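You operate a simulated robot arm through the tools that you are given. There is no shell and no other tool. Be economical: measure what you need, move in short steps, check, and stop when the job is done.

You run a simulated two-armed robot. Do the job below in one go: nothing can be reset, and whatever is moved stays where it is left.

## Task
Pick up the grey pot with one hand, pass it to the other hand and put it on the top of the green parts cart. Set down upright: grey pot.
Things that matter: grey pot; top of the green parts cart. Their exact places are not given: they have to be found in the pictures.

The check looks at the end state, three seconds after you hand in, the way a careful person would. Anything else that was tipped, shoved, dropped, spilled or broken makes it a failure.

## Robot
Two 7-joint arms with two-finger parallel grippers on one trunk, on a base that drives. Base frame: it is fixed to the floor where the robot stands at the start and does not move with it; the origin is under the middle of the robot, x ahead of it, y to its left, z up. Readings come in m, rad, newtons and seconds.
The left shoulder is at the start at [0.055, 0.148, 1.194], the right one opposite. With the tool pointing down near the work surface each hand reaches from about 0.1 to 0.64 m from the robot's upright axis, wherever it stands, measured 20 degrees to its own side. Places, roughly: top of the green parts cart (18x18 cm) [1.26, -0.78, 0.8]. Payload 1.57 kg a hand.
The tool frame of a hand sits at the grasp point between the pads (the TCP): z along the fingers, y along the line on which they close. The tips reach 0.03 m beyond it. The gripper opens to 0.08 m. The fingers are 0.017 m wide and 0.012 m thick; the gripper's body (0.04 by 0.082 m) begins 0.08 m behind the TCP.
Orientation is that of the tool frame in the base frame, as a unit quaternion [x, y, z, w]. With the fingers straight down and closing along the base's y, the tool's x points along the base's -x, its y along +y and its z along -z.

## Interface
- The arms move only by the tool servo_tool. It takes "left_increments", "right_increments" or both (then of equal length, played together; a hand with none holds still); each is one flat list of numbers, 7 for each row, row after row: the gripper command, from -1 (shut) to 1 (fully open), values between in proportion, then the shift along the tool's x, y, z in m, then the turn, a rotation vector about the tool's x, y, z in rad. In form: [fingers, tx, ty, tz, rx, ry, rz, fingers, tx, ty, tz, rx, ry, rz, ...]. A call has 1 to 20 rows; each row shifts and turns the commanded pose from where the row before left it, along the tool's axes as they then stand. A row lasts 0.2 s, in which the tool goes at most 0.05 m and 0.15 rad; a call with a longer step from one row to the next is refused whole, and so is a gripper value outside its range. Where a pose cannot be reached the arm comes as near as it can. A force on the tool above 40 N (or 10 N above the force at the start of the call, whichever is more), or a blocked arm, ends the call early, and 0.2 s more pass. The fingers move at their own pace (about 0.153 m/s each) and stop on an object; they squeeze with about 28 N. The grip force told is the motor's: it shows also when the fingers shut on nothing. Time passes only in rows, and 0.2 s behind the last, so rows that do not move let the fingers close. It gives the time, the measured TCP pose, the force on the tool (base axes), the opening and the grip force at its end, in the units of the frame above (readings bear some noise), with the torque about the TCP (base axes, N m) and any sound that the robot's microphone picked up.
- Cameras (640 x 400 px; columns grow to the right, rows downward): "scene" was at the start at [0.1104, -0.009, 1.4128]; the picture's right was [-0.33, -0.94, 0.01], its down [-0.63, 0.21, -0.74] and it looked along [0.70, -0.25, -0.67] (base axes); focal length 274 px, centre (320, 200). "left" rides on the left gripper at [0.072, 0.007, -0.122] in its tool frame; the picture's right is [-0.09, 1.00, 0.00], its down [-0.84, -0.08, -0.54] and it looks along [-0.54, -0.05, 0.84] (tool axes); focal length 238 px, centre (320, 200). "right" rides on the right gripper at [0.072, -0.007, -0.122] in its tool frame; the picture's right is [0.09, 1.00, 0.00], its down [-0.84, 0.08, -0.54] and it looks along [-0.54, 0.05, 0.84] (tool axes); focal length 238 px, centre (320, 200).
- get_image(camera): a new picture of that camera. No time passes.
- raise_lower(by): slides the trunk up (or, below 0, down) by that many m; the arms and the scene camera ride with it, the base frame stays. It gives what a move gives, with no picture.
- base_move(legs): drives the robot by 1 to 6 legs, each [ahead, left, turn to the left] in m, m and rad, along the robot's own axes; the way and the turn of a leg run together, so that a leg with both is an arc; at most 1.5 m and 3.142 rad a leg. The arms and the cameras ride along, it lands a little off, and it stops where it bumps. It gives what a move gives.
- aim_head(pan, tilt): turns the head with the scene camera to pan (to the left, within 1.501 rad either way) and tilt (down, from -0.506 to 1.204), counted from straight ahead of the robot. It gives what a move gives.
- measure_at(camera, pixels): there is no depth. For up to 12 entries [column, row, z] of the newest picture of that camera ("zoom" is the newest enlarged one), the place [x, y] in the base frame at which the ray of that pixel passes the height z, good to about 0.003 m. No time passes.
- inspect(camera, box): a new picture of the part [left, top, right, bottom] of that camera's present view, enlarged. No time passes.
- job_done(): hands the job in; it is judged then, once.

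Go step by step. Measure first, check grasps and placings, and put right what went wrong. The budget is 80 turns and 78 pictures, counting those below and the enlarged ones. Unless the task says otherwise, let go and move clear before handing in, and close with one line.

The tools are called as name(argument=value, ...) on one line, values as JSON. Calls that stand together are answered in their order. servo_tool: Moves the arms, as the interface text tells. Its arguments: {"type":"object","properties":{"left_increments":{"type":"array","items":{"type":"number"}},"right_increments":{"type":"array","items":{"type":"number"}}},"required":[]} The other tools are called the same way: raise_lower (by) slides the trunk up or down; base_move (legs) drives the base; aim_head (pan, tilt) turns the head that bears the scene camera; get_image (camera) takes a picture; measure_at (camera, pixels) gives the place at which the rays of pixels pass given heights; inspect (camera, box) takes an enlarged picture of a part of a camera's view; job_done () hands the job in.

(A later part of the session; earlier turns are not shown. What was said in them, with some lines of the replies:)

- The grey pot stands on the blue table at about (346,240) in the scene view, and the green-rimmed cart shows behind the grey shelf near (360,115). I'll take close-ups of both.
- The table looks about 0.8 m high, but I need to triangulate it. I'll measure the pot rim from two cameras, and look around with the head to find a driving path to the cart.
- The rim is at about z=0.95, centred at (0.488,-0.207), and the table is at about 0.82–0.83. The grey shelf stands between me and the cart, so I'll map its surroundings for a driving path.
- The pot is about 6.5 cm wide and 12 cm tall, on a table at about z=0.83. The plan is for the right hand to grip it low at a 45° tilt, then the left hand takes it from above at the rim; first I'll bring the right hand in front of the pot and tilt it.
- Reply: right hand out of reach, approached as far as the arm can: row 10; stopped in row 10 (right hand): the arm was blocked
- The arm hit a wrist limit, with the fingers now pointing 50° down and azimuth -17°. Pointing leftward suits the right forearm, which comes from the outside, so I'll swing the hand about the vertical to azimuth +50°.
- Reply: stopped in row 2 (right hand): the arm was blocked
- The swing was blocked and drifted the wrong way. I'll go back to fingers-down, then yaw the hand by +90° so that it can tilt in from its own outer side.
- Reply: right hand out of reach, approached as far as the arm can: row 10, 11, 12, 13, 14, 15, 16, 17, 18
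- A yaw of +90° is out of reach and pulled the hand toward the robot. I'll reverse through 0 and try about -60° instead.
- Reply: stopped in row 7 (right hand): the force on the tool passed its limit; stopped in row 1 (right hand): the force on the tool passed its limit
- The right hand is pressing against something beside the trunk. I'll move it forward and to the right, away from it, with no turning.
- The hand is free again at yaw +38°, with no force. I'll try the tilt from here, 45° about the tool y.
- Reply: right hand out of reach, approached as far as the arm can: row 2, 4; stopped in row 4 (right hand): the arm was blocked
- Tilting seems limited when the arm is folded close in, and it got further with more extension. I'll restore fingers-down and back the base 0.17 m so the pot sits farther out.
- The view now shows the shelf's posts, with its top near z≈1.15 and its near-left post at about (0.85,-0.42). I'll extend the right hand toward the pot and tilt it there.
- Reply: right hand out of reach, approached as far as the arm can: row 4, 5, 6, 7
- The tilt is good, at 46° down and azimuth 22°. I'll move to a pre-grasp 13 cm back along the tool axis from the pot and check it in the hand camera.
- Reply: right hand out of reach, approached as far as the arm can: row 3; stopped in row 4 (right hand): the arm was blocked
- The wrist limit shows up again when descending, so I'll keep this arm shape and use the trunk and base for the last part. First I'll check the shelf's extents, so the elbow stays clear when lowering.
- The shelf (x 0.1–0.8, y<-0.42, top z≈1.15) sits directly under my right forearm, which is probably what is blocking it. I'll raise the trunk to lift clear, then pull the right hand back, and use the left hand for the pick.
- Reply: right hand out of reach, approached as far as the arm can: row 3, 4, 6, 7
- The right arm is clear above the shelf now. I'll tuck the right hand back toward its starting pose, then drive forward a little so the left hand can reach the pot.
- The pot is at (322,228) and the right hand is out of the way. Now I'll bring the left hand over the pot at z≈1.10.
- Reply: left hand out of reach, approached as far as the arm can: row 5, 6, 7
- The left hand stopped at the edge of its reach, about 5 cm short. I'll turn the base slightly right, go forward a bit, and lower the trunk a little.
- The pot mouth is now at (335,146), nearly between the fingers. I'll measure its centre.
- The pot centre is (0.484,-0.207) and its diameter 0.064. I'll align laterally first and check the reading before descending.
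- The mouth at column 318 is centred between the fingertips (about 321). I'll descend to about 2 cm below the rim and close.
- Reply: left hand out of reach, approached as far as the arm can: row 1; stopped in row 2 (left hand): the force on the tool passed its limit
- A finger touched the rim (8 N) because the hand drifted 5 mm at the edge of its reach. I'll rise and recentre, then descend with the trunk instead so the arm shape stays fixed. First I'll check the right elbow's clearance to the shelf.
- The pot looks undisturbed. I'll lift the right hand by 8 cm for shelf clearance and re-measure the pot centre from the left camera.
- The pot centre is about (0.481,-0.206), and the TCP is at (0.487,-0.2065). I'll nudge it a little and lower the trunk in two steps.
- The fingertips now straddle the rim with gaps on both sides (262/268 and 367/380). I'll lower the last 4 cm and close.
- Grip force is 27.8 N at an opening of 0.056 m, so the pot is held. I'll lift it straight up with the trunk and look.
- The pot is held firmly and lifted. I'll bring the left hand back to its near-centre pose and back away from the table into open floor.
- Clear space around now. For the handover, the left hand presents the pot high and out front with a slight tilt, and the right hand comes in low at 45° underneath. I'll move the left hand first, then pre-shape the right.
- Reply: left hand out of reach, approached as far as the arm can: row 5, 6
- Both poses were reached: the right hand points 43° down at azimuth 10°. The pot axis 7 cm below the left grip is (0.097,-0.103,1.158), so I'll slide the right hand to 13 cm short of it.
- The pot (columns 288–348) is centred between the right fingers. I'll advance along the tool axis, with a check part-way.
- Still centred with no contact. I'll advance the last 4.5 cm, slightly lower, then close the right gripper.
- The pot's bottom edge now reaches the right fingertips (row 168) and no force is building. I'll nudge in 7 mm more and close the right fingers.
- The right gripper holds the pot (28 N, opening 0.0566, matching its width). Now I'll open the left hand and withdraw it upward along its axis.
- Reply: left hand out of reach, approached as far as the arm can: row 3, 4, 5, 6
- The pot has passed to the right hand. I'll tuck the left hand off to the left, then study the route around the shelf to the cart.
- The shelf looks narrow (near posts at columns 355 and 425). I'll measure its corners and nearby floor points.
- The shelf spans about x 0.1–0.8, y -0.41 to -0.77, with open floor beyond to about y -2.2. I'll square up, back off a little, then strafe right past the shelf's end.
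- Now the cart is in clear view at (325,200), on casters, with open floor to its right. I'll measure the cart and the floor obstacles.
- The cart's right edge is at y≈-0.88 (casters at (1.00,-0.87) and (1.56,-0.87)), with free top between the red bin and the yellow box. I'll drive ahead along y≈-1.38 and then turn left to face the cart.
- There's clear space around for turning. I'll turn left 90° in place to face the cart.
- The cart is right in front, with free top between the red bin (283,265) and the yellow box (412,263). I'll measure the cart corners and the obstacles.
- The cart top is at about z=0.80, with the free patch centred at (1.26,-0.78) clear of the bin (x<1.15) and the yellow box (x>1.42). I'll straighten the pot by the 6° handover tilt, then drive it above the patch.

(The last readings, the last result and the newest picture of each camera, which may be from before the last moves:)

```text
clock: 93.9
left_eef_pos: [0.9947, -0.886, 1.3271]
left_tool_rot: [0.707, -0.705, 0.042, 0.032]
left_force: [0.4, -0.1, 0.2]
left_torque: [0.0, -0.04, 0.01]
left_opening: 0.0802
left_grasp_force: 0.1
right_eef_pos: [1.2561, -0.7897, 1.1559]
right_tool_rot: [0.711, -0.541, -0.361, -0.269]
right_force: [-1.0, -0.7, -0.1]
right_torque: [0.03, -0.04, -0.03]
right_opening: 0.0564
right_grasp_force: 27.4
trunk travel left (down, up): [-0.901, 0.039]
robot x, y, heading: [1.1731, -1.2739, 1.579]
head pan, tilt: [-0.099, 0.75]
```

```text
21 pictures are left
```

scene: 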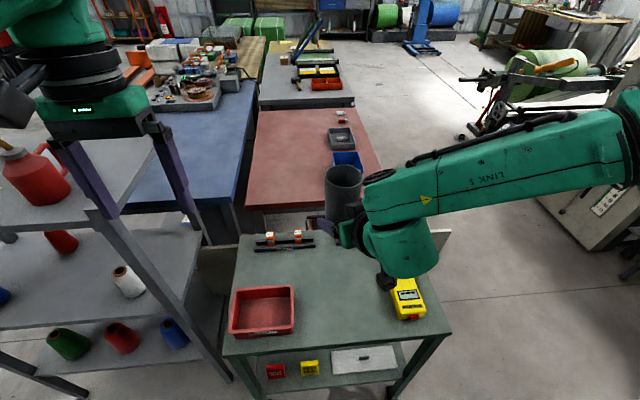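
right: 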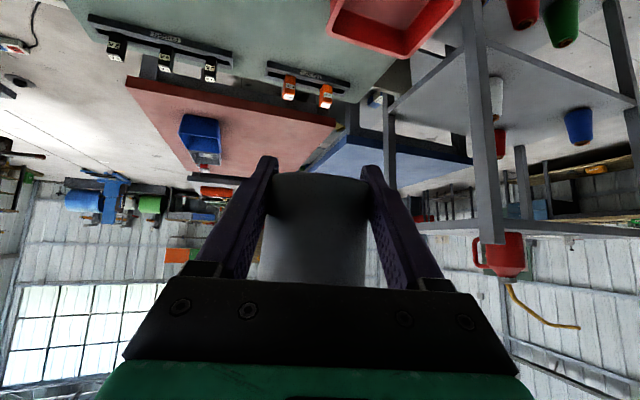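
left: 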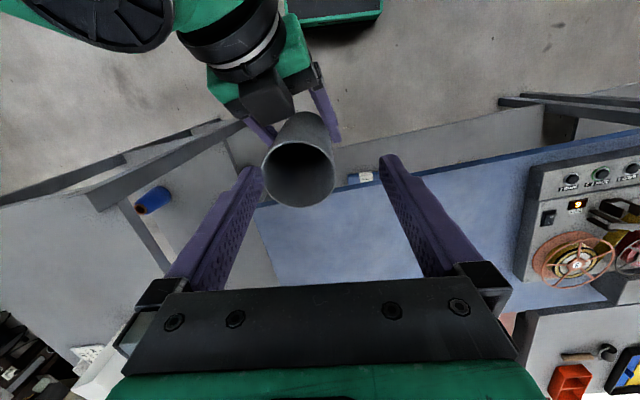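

The TCP is at (1.256,-0.790), over the free patch. I'll lower the trunk most of the way and check.

raise_lower(by=-0.25)

get_image(camera="scene")

inspect(camera="left", box=[0, 0, 640, 400])

```text
clock: 96.5
left_eef_pos: [0.9953, -0.8832, 1.0765]
left_tool_rot: [0.707, -0.705, 0.041, 0.034]
left_force: [-0.2, -0.3, 0.5]
left_torque: [0.03, -0.03, 0.02]
left_opening: 0.08
left_grasp_force: 0.1
right_eef_pos: [1.2561, -0.7856, 0.9046]
right_tool_rot: [0.71, -0.542, -0.361, -0.268]
right_force: [1.0, -0.2, -0.2]
right_torque: [0.01, -0.03, 0.0]
right_opening: 0.0561
right_grasp_force: 28.3
trunk travel left (down, up): [-0.651, 0.289]
robot x, y, heading: [1.176, -1.2734, 1.578]
head pan, tilt: [-0.099, 0.75]
```

```text
20 pictures are left
```

scene: 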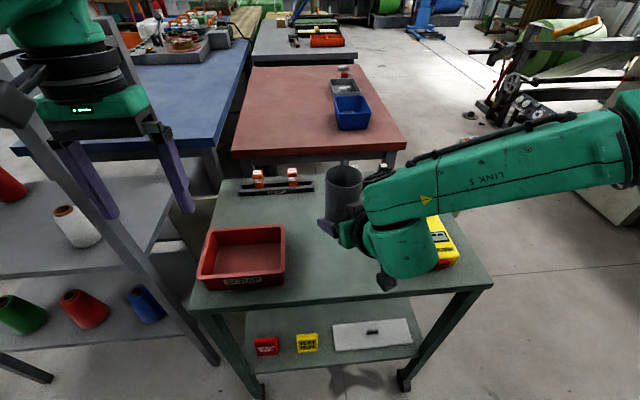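

```text
1.00 times, centred on (320, 200) of left (not enlarged: the box is as wide or as high as the picture)
```

zoom: 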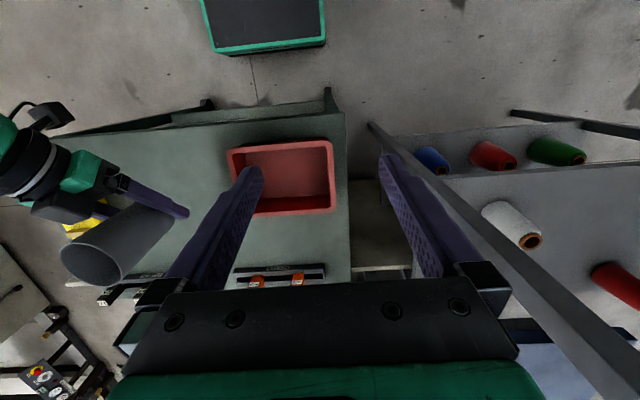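

Everything clears: the camera and wrist hang just off the cart's front edge. I'll lower 5.5 cm more and look closely at the gap and at how upright the pot is.

raise_lower(by=-0.055)

inspect(camera="scene", box=[270, 140, 430, 270])

get_image(camera="right")

```text
clock: 97.4
left_eef_pos: [0.9972, -0.8832, 1.0197]
left_tool_rot: [0.707, -0.705, 0.041, 0.034]
left_force: [-0.5, 0.8, 0.2]
left_torque: [0.02, 0.0, 0.04]
left_opening: 0.08
left_grasp_force: 0.0
right_eef_pos: [1.2571, -0.7864, 0.8493]
right_tool_rot: [0.711, -0.541, -0.361, -0.268]
right_force: [-1.3, 0.3, 0.3]
right_torque: [0.0, -0.02, 0.02]
right_opening: 0.0562
right_grasp_force: 27.9
trunk travel left (down, up): [-0.596, 0.344]
robot x, y, heading: [1.1737, -1.2768, 1.576]
head pan, tilt: [-0.099, 0.75]
```

```text
3.08 times, centred on (350, 205) of scene
```

zoom: 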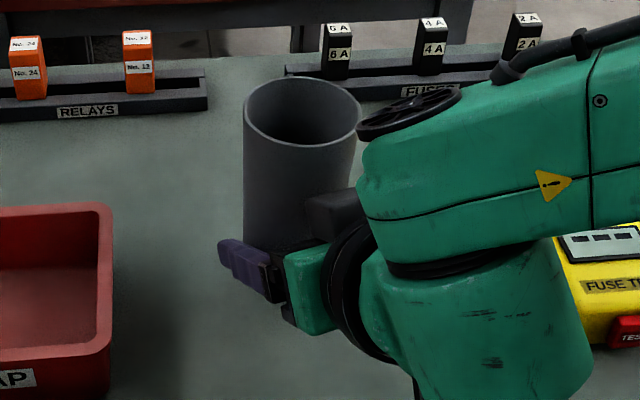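

```text
17 pictures are left
```

right: 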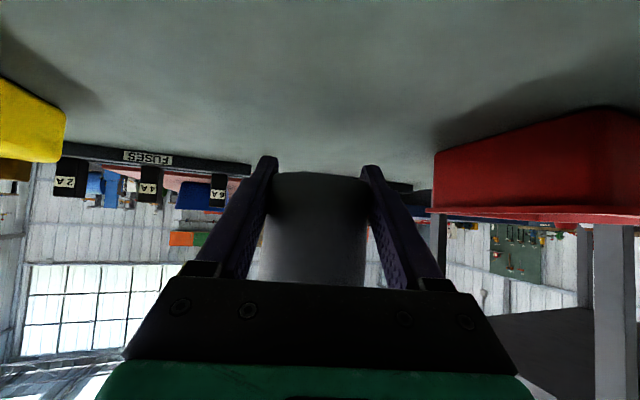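

The pot looks upright, about 2 cm above the cart top. I'll lower in small steps while watching the force.

raise_lower(by=-0.014)

raise_lower(by=-0.005)

get_image(camera="right")

```text
clock: 98.1
left_eef_pos: [0.9949, -0.8829, 1.0059]
left_tool_rot: [0.707, -0.705, 0.041, 0.034]
left_force: [-0.8, -0.5, 1.0]
left_torque: [-0.04, -0.02, 0.0]
left_opening: 0.0795
left_grasp_force: 0.0
right_eef_pos: [1.2568, -0.7846, 0.8353]
right_tool_rot: [0.71, -0.541, -0.362, -0.268]
right_force: [0.2, -0.3, -1.0]
right_torque: [0.0, -0.01, 0.02]
right_opening: 0.0561
right_grasp_force: 28.3
trunk travel left (down, up): [-0.582, 0.358]
robot x, y, heading: [1.1767, -1.2765, 1.578]
head pan, tilt: [-0.099, 0.75]
```

```text
clock: 98.6
left_eef_pos: [0.9952, -0.883, 1.0004]
left_tool_rot: [0.707, -0.705, 0.041, 0.034]
left_force: [-0.2, 0.3, -0.3]
left_torque: [-0.02, 0.0, 0.02]
left_opening: 0.0802
left_grasp_force: 0.0
right_eef_pos: [1.2557, -0.786, 0.83]
right_tool_rot: [0.71, -0.542, -0.361, -0.268]
right_force: [0.5, 0.1, 0.3]
right_torque: [0.0, 0.03, 0.01]
right_opening: 0.0561
right_grasp_force: 28.6
trunk travel left (down, up): [-0.577, 0.363]
robot x, y, heading: [1.1784, -1.2805, 1.576]
head pan, tilt: [-0.099, 0.75]
```

```text
16 pictures are left
```

right: 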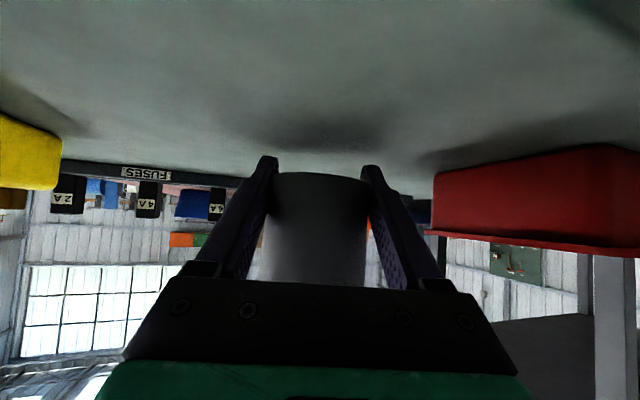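

No contact yet, and the shadow under the pot is tightening. I'll keep lowering in 4 mm steps.

raise_lower(by=-0.004)

raise_lower(by=-0.004)

get_image(camera="right")

```text
clock: 99.1
left_eef_pos: [0.9957, -0.8832, 0.997]
left_tool_rot: [0.707, -0.705, 0.041, 0.034]
left_force: [-0.6, 0.6, 0.0]
left_torque: [0.0, 0.01, 0.0]
left_opening: 0.0801
left_grasp_force: 0.0
right_eef_pos: [1.2567, -0.7859, 0.8261]
right_tool_rot: [0.71, -0.542, -0.361, -0.268]
right_force: [0.3, 0.2, 0.5]
right_torque: [0.01, 0.04, 0.01]
right_opening: 0.0564
right_grasp_force: 28.0
trunk travel left (down, up): [-0.573, 0.367]
robot x, y, heading: [1.1764, -1.2751, 1.576]
head pan, tilt: [-0.099, 0.75]
```

```text
clock: 99.7
left_eef_pos: [0.9958, -0.8846, 0.9944]
left_tool_rot: [0.707, -0.705, 0.042, 0.033]
left_force: [0.4, 0.5, -0.3]
left_torque: [-0.03, -0.03, 0.01]
left_opening: 0.0801
left_grasp_force: 0.0
right_eef_pos: [1.2557, -0.7863, 0.8246]
right_tool_rot: [0.71, -0.54, -0.363, -0.269]
right_force: [0.7, 1.9, 11.3]
right_torque: [0.39, -0.3, 0.09]
right_opening: 0.0564
right_grasp_force: 28.2
trunk travel left (down, up): [-0.569, 0.371]
robot x, y, heading: [1.1742, -1.2755, 1.579]
head pan, tilt: [-0.099, 0.75]
```

```text
15 pictures are left
```

right: 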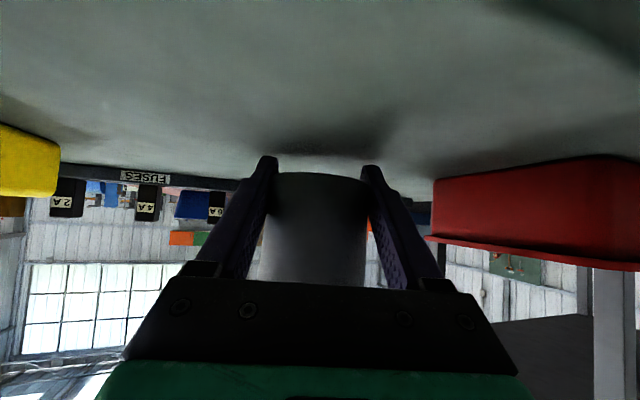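

11 N of contact. The torque puts the contact at (+0.027,+0.035) from the TCP, which is a fingertip rather than the pot wall, so the pot base is a few mm up at most. I'll back off 1.5 mm and look from the left hand camera.

raise_lower(by=0.002)

inspect(camera="left", box=[0, 100, 240, 320])

inspect(camera="right", box=[230, 130, 420, 250])

```text
clock: 100.2
left_eef_pos: [0.9948, -0.8836, 0.9954]
left_tool_rot: [0.707, -0.705, 0.041, 0.034]
left_force: [-0.1, -0.8, -0.3]
left_torque: [0.01, 0.01, -0.02]
left_opening: 0.0803
left_grasp_force: 0.0
right_eef_pos: [1.2564, -0.7865, 0.8253]
right_tool_rot: [0.71, -0.542, -0.36, -0.269]
right_force: [-0.4, 4.1, 9.5]
right_torque: [0.3, -0.23, 0.08]
right_opening: 0.0562
right_grasp_force: 28.1
trunk travel left (down, up): [-0.571, 0.369]
robot x, y, heading: [1.1752, -1.2794, 1.574]
head pan, tilt: [-0.099, 0.75]
```

```text
1.82 times, centred on (120, 210) of left
```

zoom: 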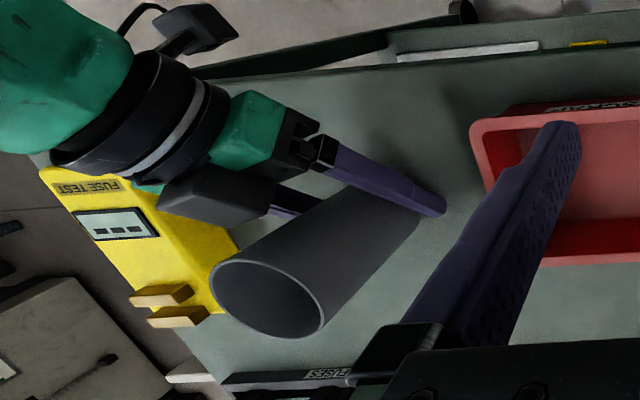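

```text
3.33 times, centred on (325, 190) of right
```

zoom: 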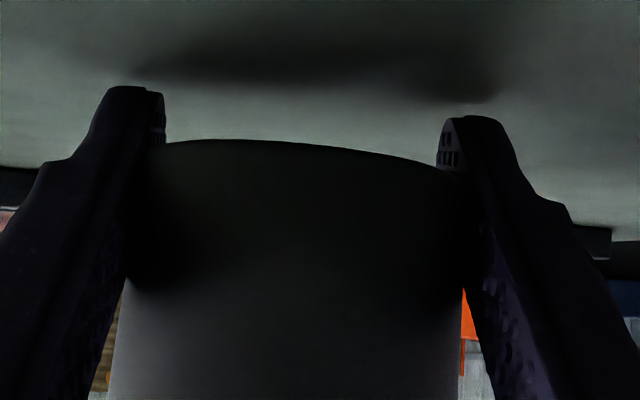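

The pot is upright within about 2° in the scene view, and the base is practically on the surface. I'll take the load off with 3 mm more and then open slowly.

raise_lower(by=0.002)

servo_tool(right_increments=[0.45, 0, 0, 0, 0, 0, 0, 0.6, 0, 0, 0, 0, 0, 0, 1, 0, 0, 0, 0, 0, 0, 1, 0, 0, 0, 0, 0, 0])

get_image(camera="right")

inspect(camera="scene", box=[260, 130, 440, 270])

```text
clock: 100.7
left_eef_pos: [0.995, -0.8836, 0.9976]
left_tool_rot: [0.707, -0.705, 0.042, 0.035]
left_force: [0.4, -1.1, 0.9]
left_torque: [0.01, 0.01, -0.03]
left_opening: 0.0799
left_grasp_force: 0.1
right_eef_pos: [1.2563, -0.788, 0.8254]
right_tool_rot: [0.711, -0.543, -0.359, -0.267]
right_force: [0.4, -0.1, 0.7]
right_torque: [-0.02, 0.05, 0.01]
right_opening: 0.0559
right_grasp_force: 28.2
trunk travel left (down, up): [-0.573, 0.367]
robot x, y, heading: [1.1753, -1.2748, 1.576]
head pan, tilt: [-0.099, 0.75]
```

```text
clock: 101.7
left_eef_pos: [0.9967, -0.8836, 0.9965]
left_tool_rot: [0.707, -0.705, 0.041, 0.034]
left_force: [0.0, -0.5, 0.1]
left_torque: [0.03, -0.01, 0.01]
left_opening: 0.0801
left_grasp_force: 0.0
right_eef_pos: [1.2566, -0.786, 0.8267]
right_tool_rot: [0.71, -0.542, -0.361, -0.268]
right_force: [-0.6, -0.3, -0.1]
right_torque: [-0.02, 0.02, 0.01]
right_opening: 0.0801
right_grasp_force: 0.0
trunk travel left (down, up): [-0.573, 0.367]
robot x, y, heading: [1.1755, -1.2775, 1.573]
head pan, tilt: [-0.099, 0.75]
```

```text
12 pictures are left
```

right: 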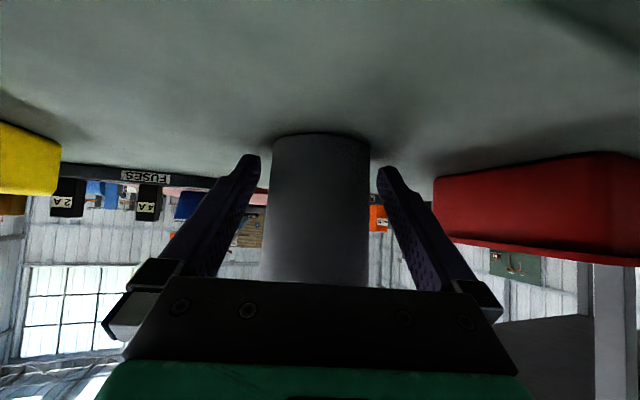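

```text
2.86 times, centred on (350, 200) of scene
```

zoom: 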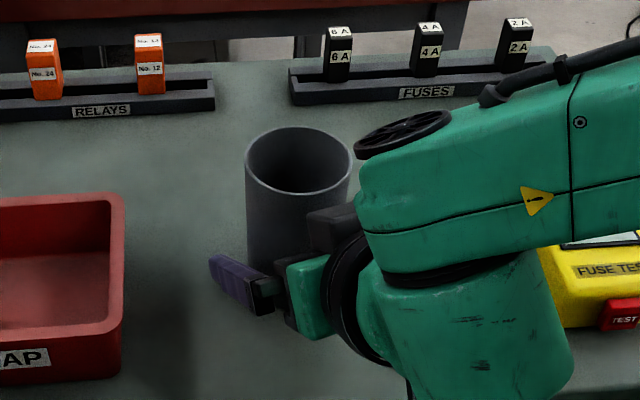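

The pot settled and stands upright between the open fingers. I'll retreat along the tool axis in small steps.

servo_tool(right_increments=[1, 0, 0, -0.015, 0, 0, 0, 1, 0, 0, -0.015, 0, 0, 0, 1, 0, 0, -0.015, 0, 0, 0, 1, 0, 0, 0, 0, 0, 0])

get_image(camera="right")

```text
clock: 102.7
left_eef_pos: [0.9959, -0.8819, 0.9974]
left_tool_rot: [0.707, -0.705, 0.042, 0.034]
left_force: [0.2, 0.3, -1.2]
left_torque: [-0.02, 0.01, -0.01]
left_opening: 0.0797
left_grasp_force: 0.1
right_eef_pos: [1.2662, -0.8189, 0.8528]
right_tool_rot: [0.711, -0.542, -0.36, -0.268]
right_force: [0.2, -0.2, 1.1]
right_torque: [-0.01, 0.02, 0.0]
right_opening: 0.0799
right_grasp_force: 0.1
trunk travel left (down, up): [-0.573, 0.367]
robot x, y, heading: [1.1767, -1.2741, 1.576]
head pan, tilt: [-0.099, 0.75]
```

```text
10 pictures are left
```

right: 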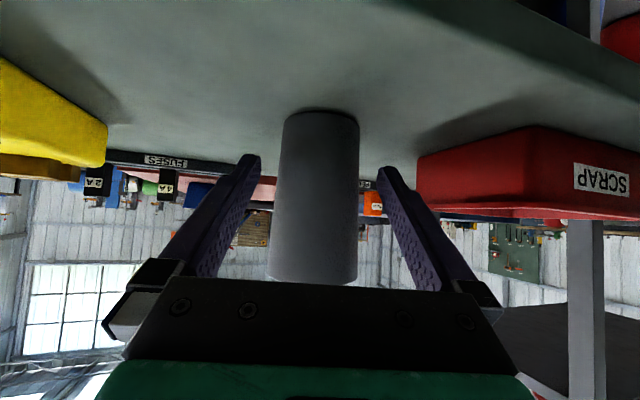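

The retreat is clean and the pot stays centred between the fingers. I'll continue back 9 cm more, then raise the trunk.

servo_tool(right_increments=[1, 0, 0, -0.018, 0, 0, 0, 1, 0, 0, -0.018, 0, 0, 0, 1, 0, 0, -0.018, 0, 0, 0, 1, 0, 0, -0.018, 0, 0, 0, 1, 0, 0, -0.018, 0, 0, 0, 1, 0, 0, 0, 0, 0, 0])

get_image(camera="right")

```text
clock: 104.1
left_eef_pos: [0.996, -0.8826, 0.997]
left_tool_rot: [0.707, -0.705, 0.041, 0.035]
left_force: [-0.1, 0.7, 0.0]
left_torque: [0.03, 0.06, -0.03]
left_opening: 0.0801
left_grasp_force: 0.1
right_eef_pos: [1.2866, -0.8782, 0.9114]
right_tool_rot: [0.71, -0.542, -0.36, -0.267]
right_force: [0.4, 0.1, 0.6]
right_torque: [0.04, 0.02, -0.01]
right_opening: 0.0798
right_grasp_force: 0.1
right hand out of reach, approached as far as the arm can: row 4, 5
trunk travel left (down, up): [-0.573, 0.367]
robot x, y, heading: [1.176, -1.2745, 1.579]
head pan, tilt: [-0.099, 0.75]
```

```text
9 pictures are left
```

right: 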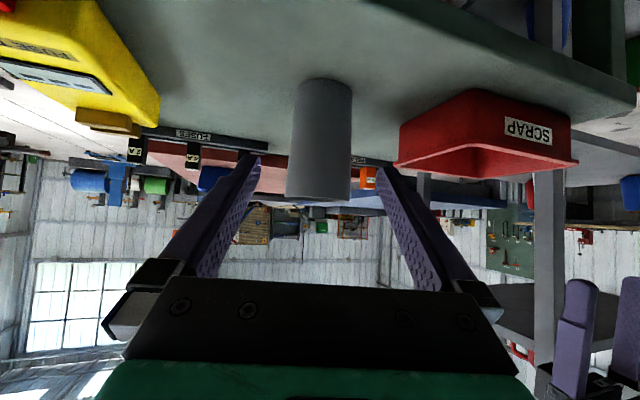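

The fingers are clear of the pot now. I'll raise the trunk, back the base off the cart, and take a final look.

raise_lower(by=0.2)

base_move(legs=[[-0.25, 0, 0]])

get_image(camera="scene")

inspect(camera="scene", box=[240, 140, 460, 300])

```text
clock: 106.3
left_eef_pos: [0.9945, -0.8825, 1.1969]
left_tool_rot: [0.707, -0.705, 0.041, 0.034]
left_force: [-0.1, -0.4, 0.7]
left_torque: [-0.02, 0.0, 0.05]
left_opening: 0.0801
left_grasp_force: 0.0
right_eef_pos: [1.2846, -0.8776, 1.1126]
right_tool_rot: [0.71, -0.542, -0.36, -0.268]
right_force: [0.0, 0.0, -0.6]
right_torque: [0.0, -0.02, 0.0]
right_opening: 0.0798
right_grasp_force: 0.0
trunk travel left (down, up): [-0.773, 0.167]
robot x, y, heading: [1.1772, -1.2792, 1.573]
head pan, tilt: [-0.099, 0.75]
```

```text
clock: 108.1
left_eef_pos: [0.9965, -1.133, 1.1964]
left_tool_rot: [0.708, -0.704, 0.042, 0.034]
left_force: [-0.2, 0.7, 0.0]
left_torque: [-0.03, -0.04, -0.01]
left_opening: 0.0801
left_grasp_force: 0.0
right_eef_pos: [1.2855, -1.1279, 1.111]
right_tool_rot: [0.711, -0.541, -0.36, -0.267]
right_force: [1.4, -0.3, -0.6]
right_torque: [-0.01, -0.01, 0.0]
right_opening: 0.0799
right_grasp_force: 0.1
trunk travel left (down, up): [-0.773, 0.167]
robot x, y, heading: [1.1805, -1.5235, 1.578]
head pan, tilt: [-0.099, 0.75]
```

```text
8 pictures are left
```

scene: 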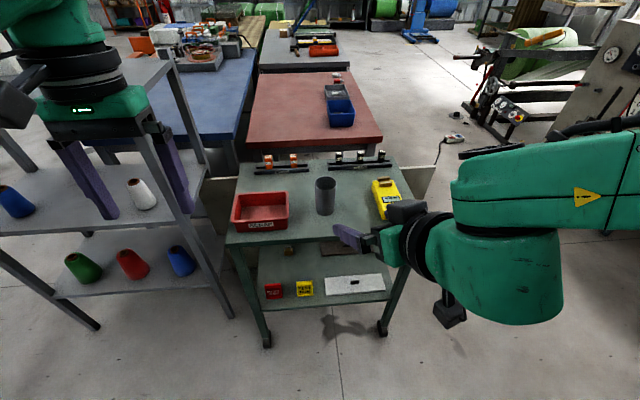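

```text
2.50 times, centred on (350, 220) of scene
```

zoom: 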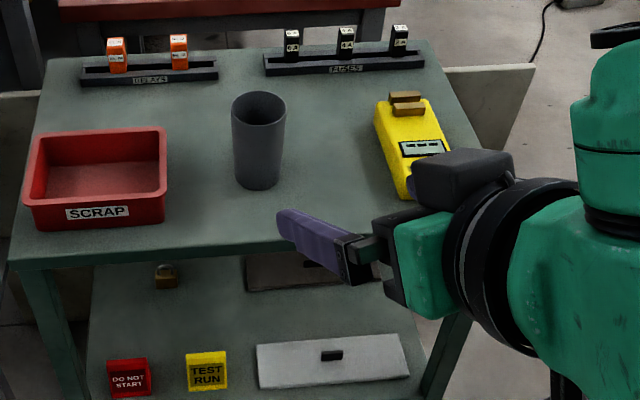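

The pot stands upright at zoom (258,140) in the free patch of the cart top, with everything else undisturbed and both hands clear. I'm handing in.

job_done()

```text
The job is handed in.
```

The grey pot was picked up with the left hand, passed to the right hand in mid-air, and now stands upright on top of the green parts cart, with both hands clear and nothing else seen to be moved.
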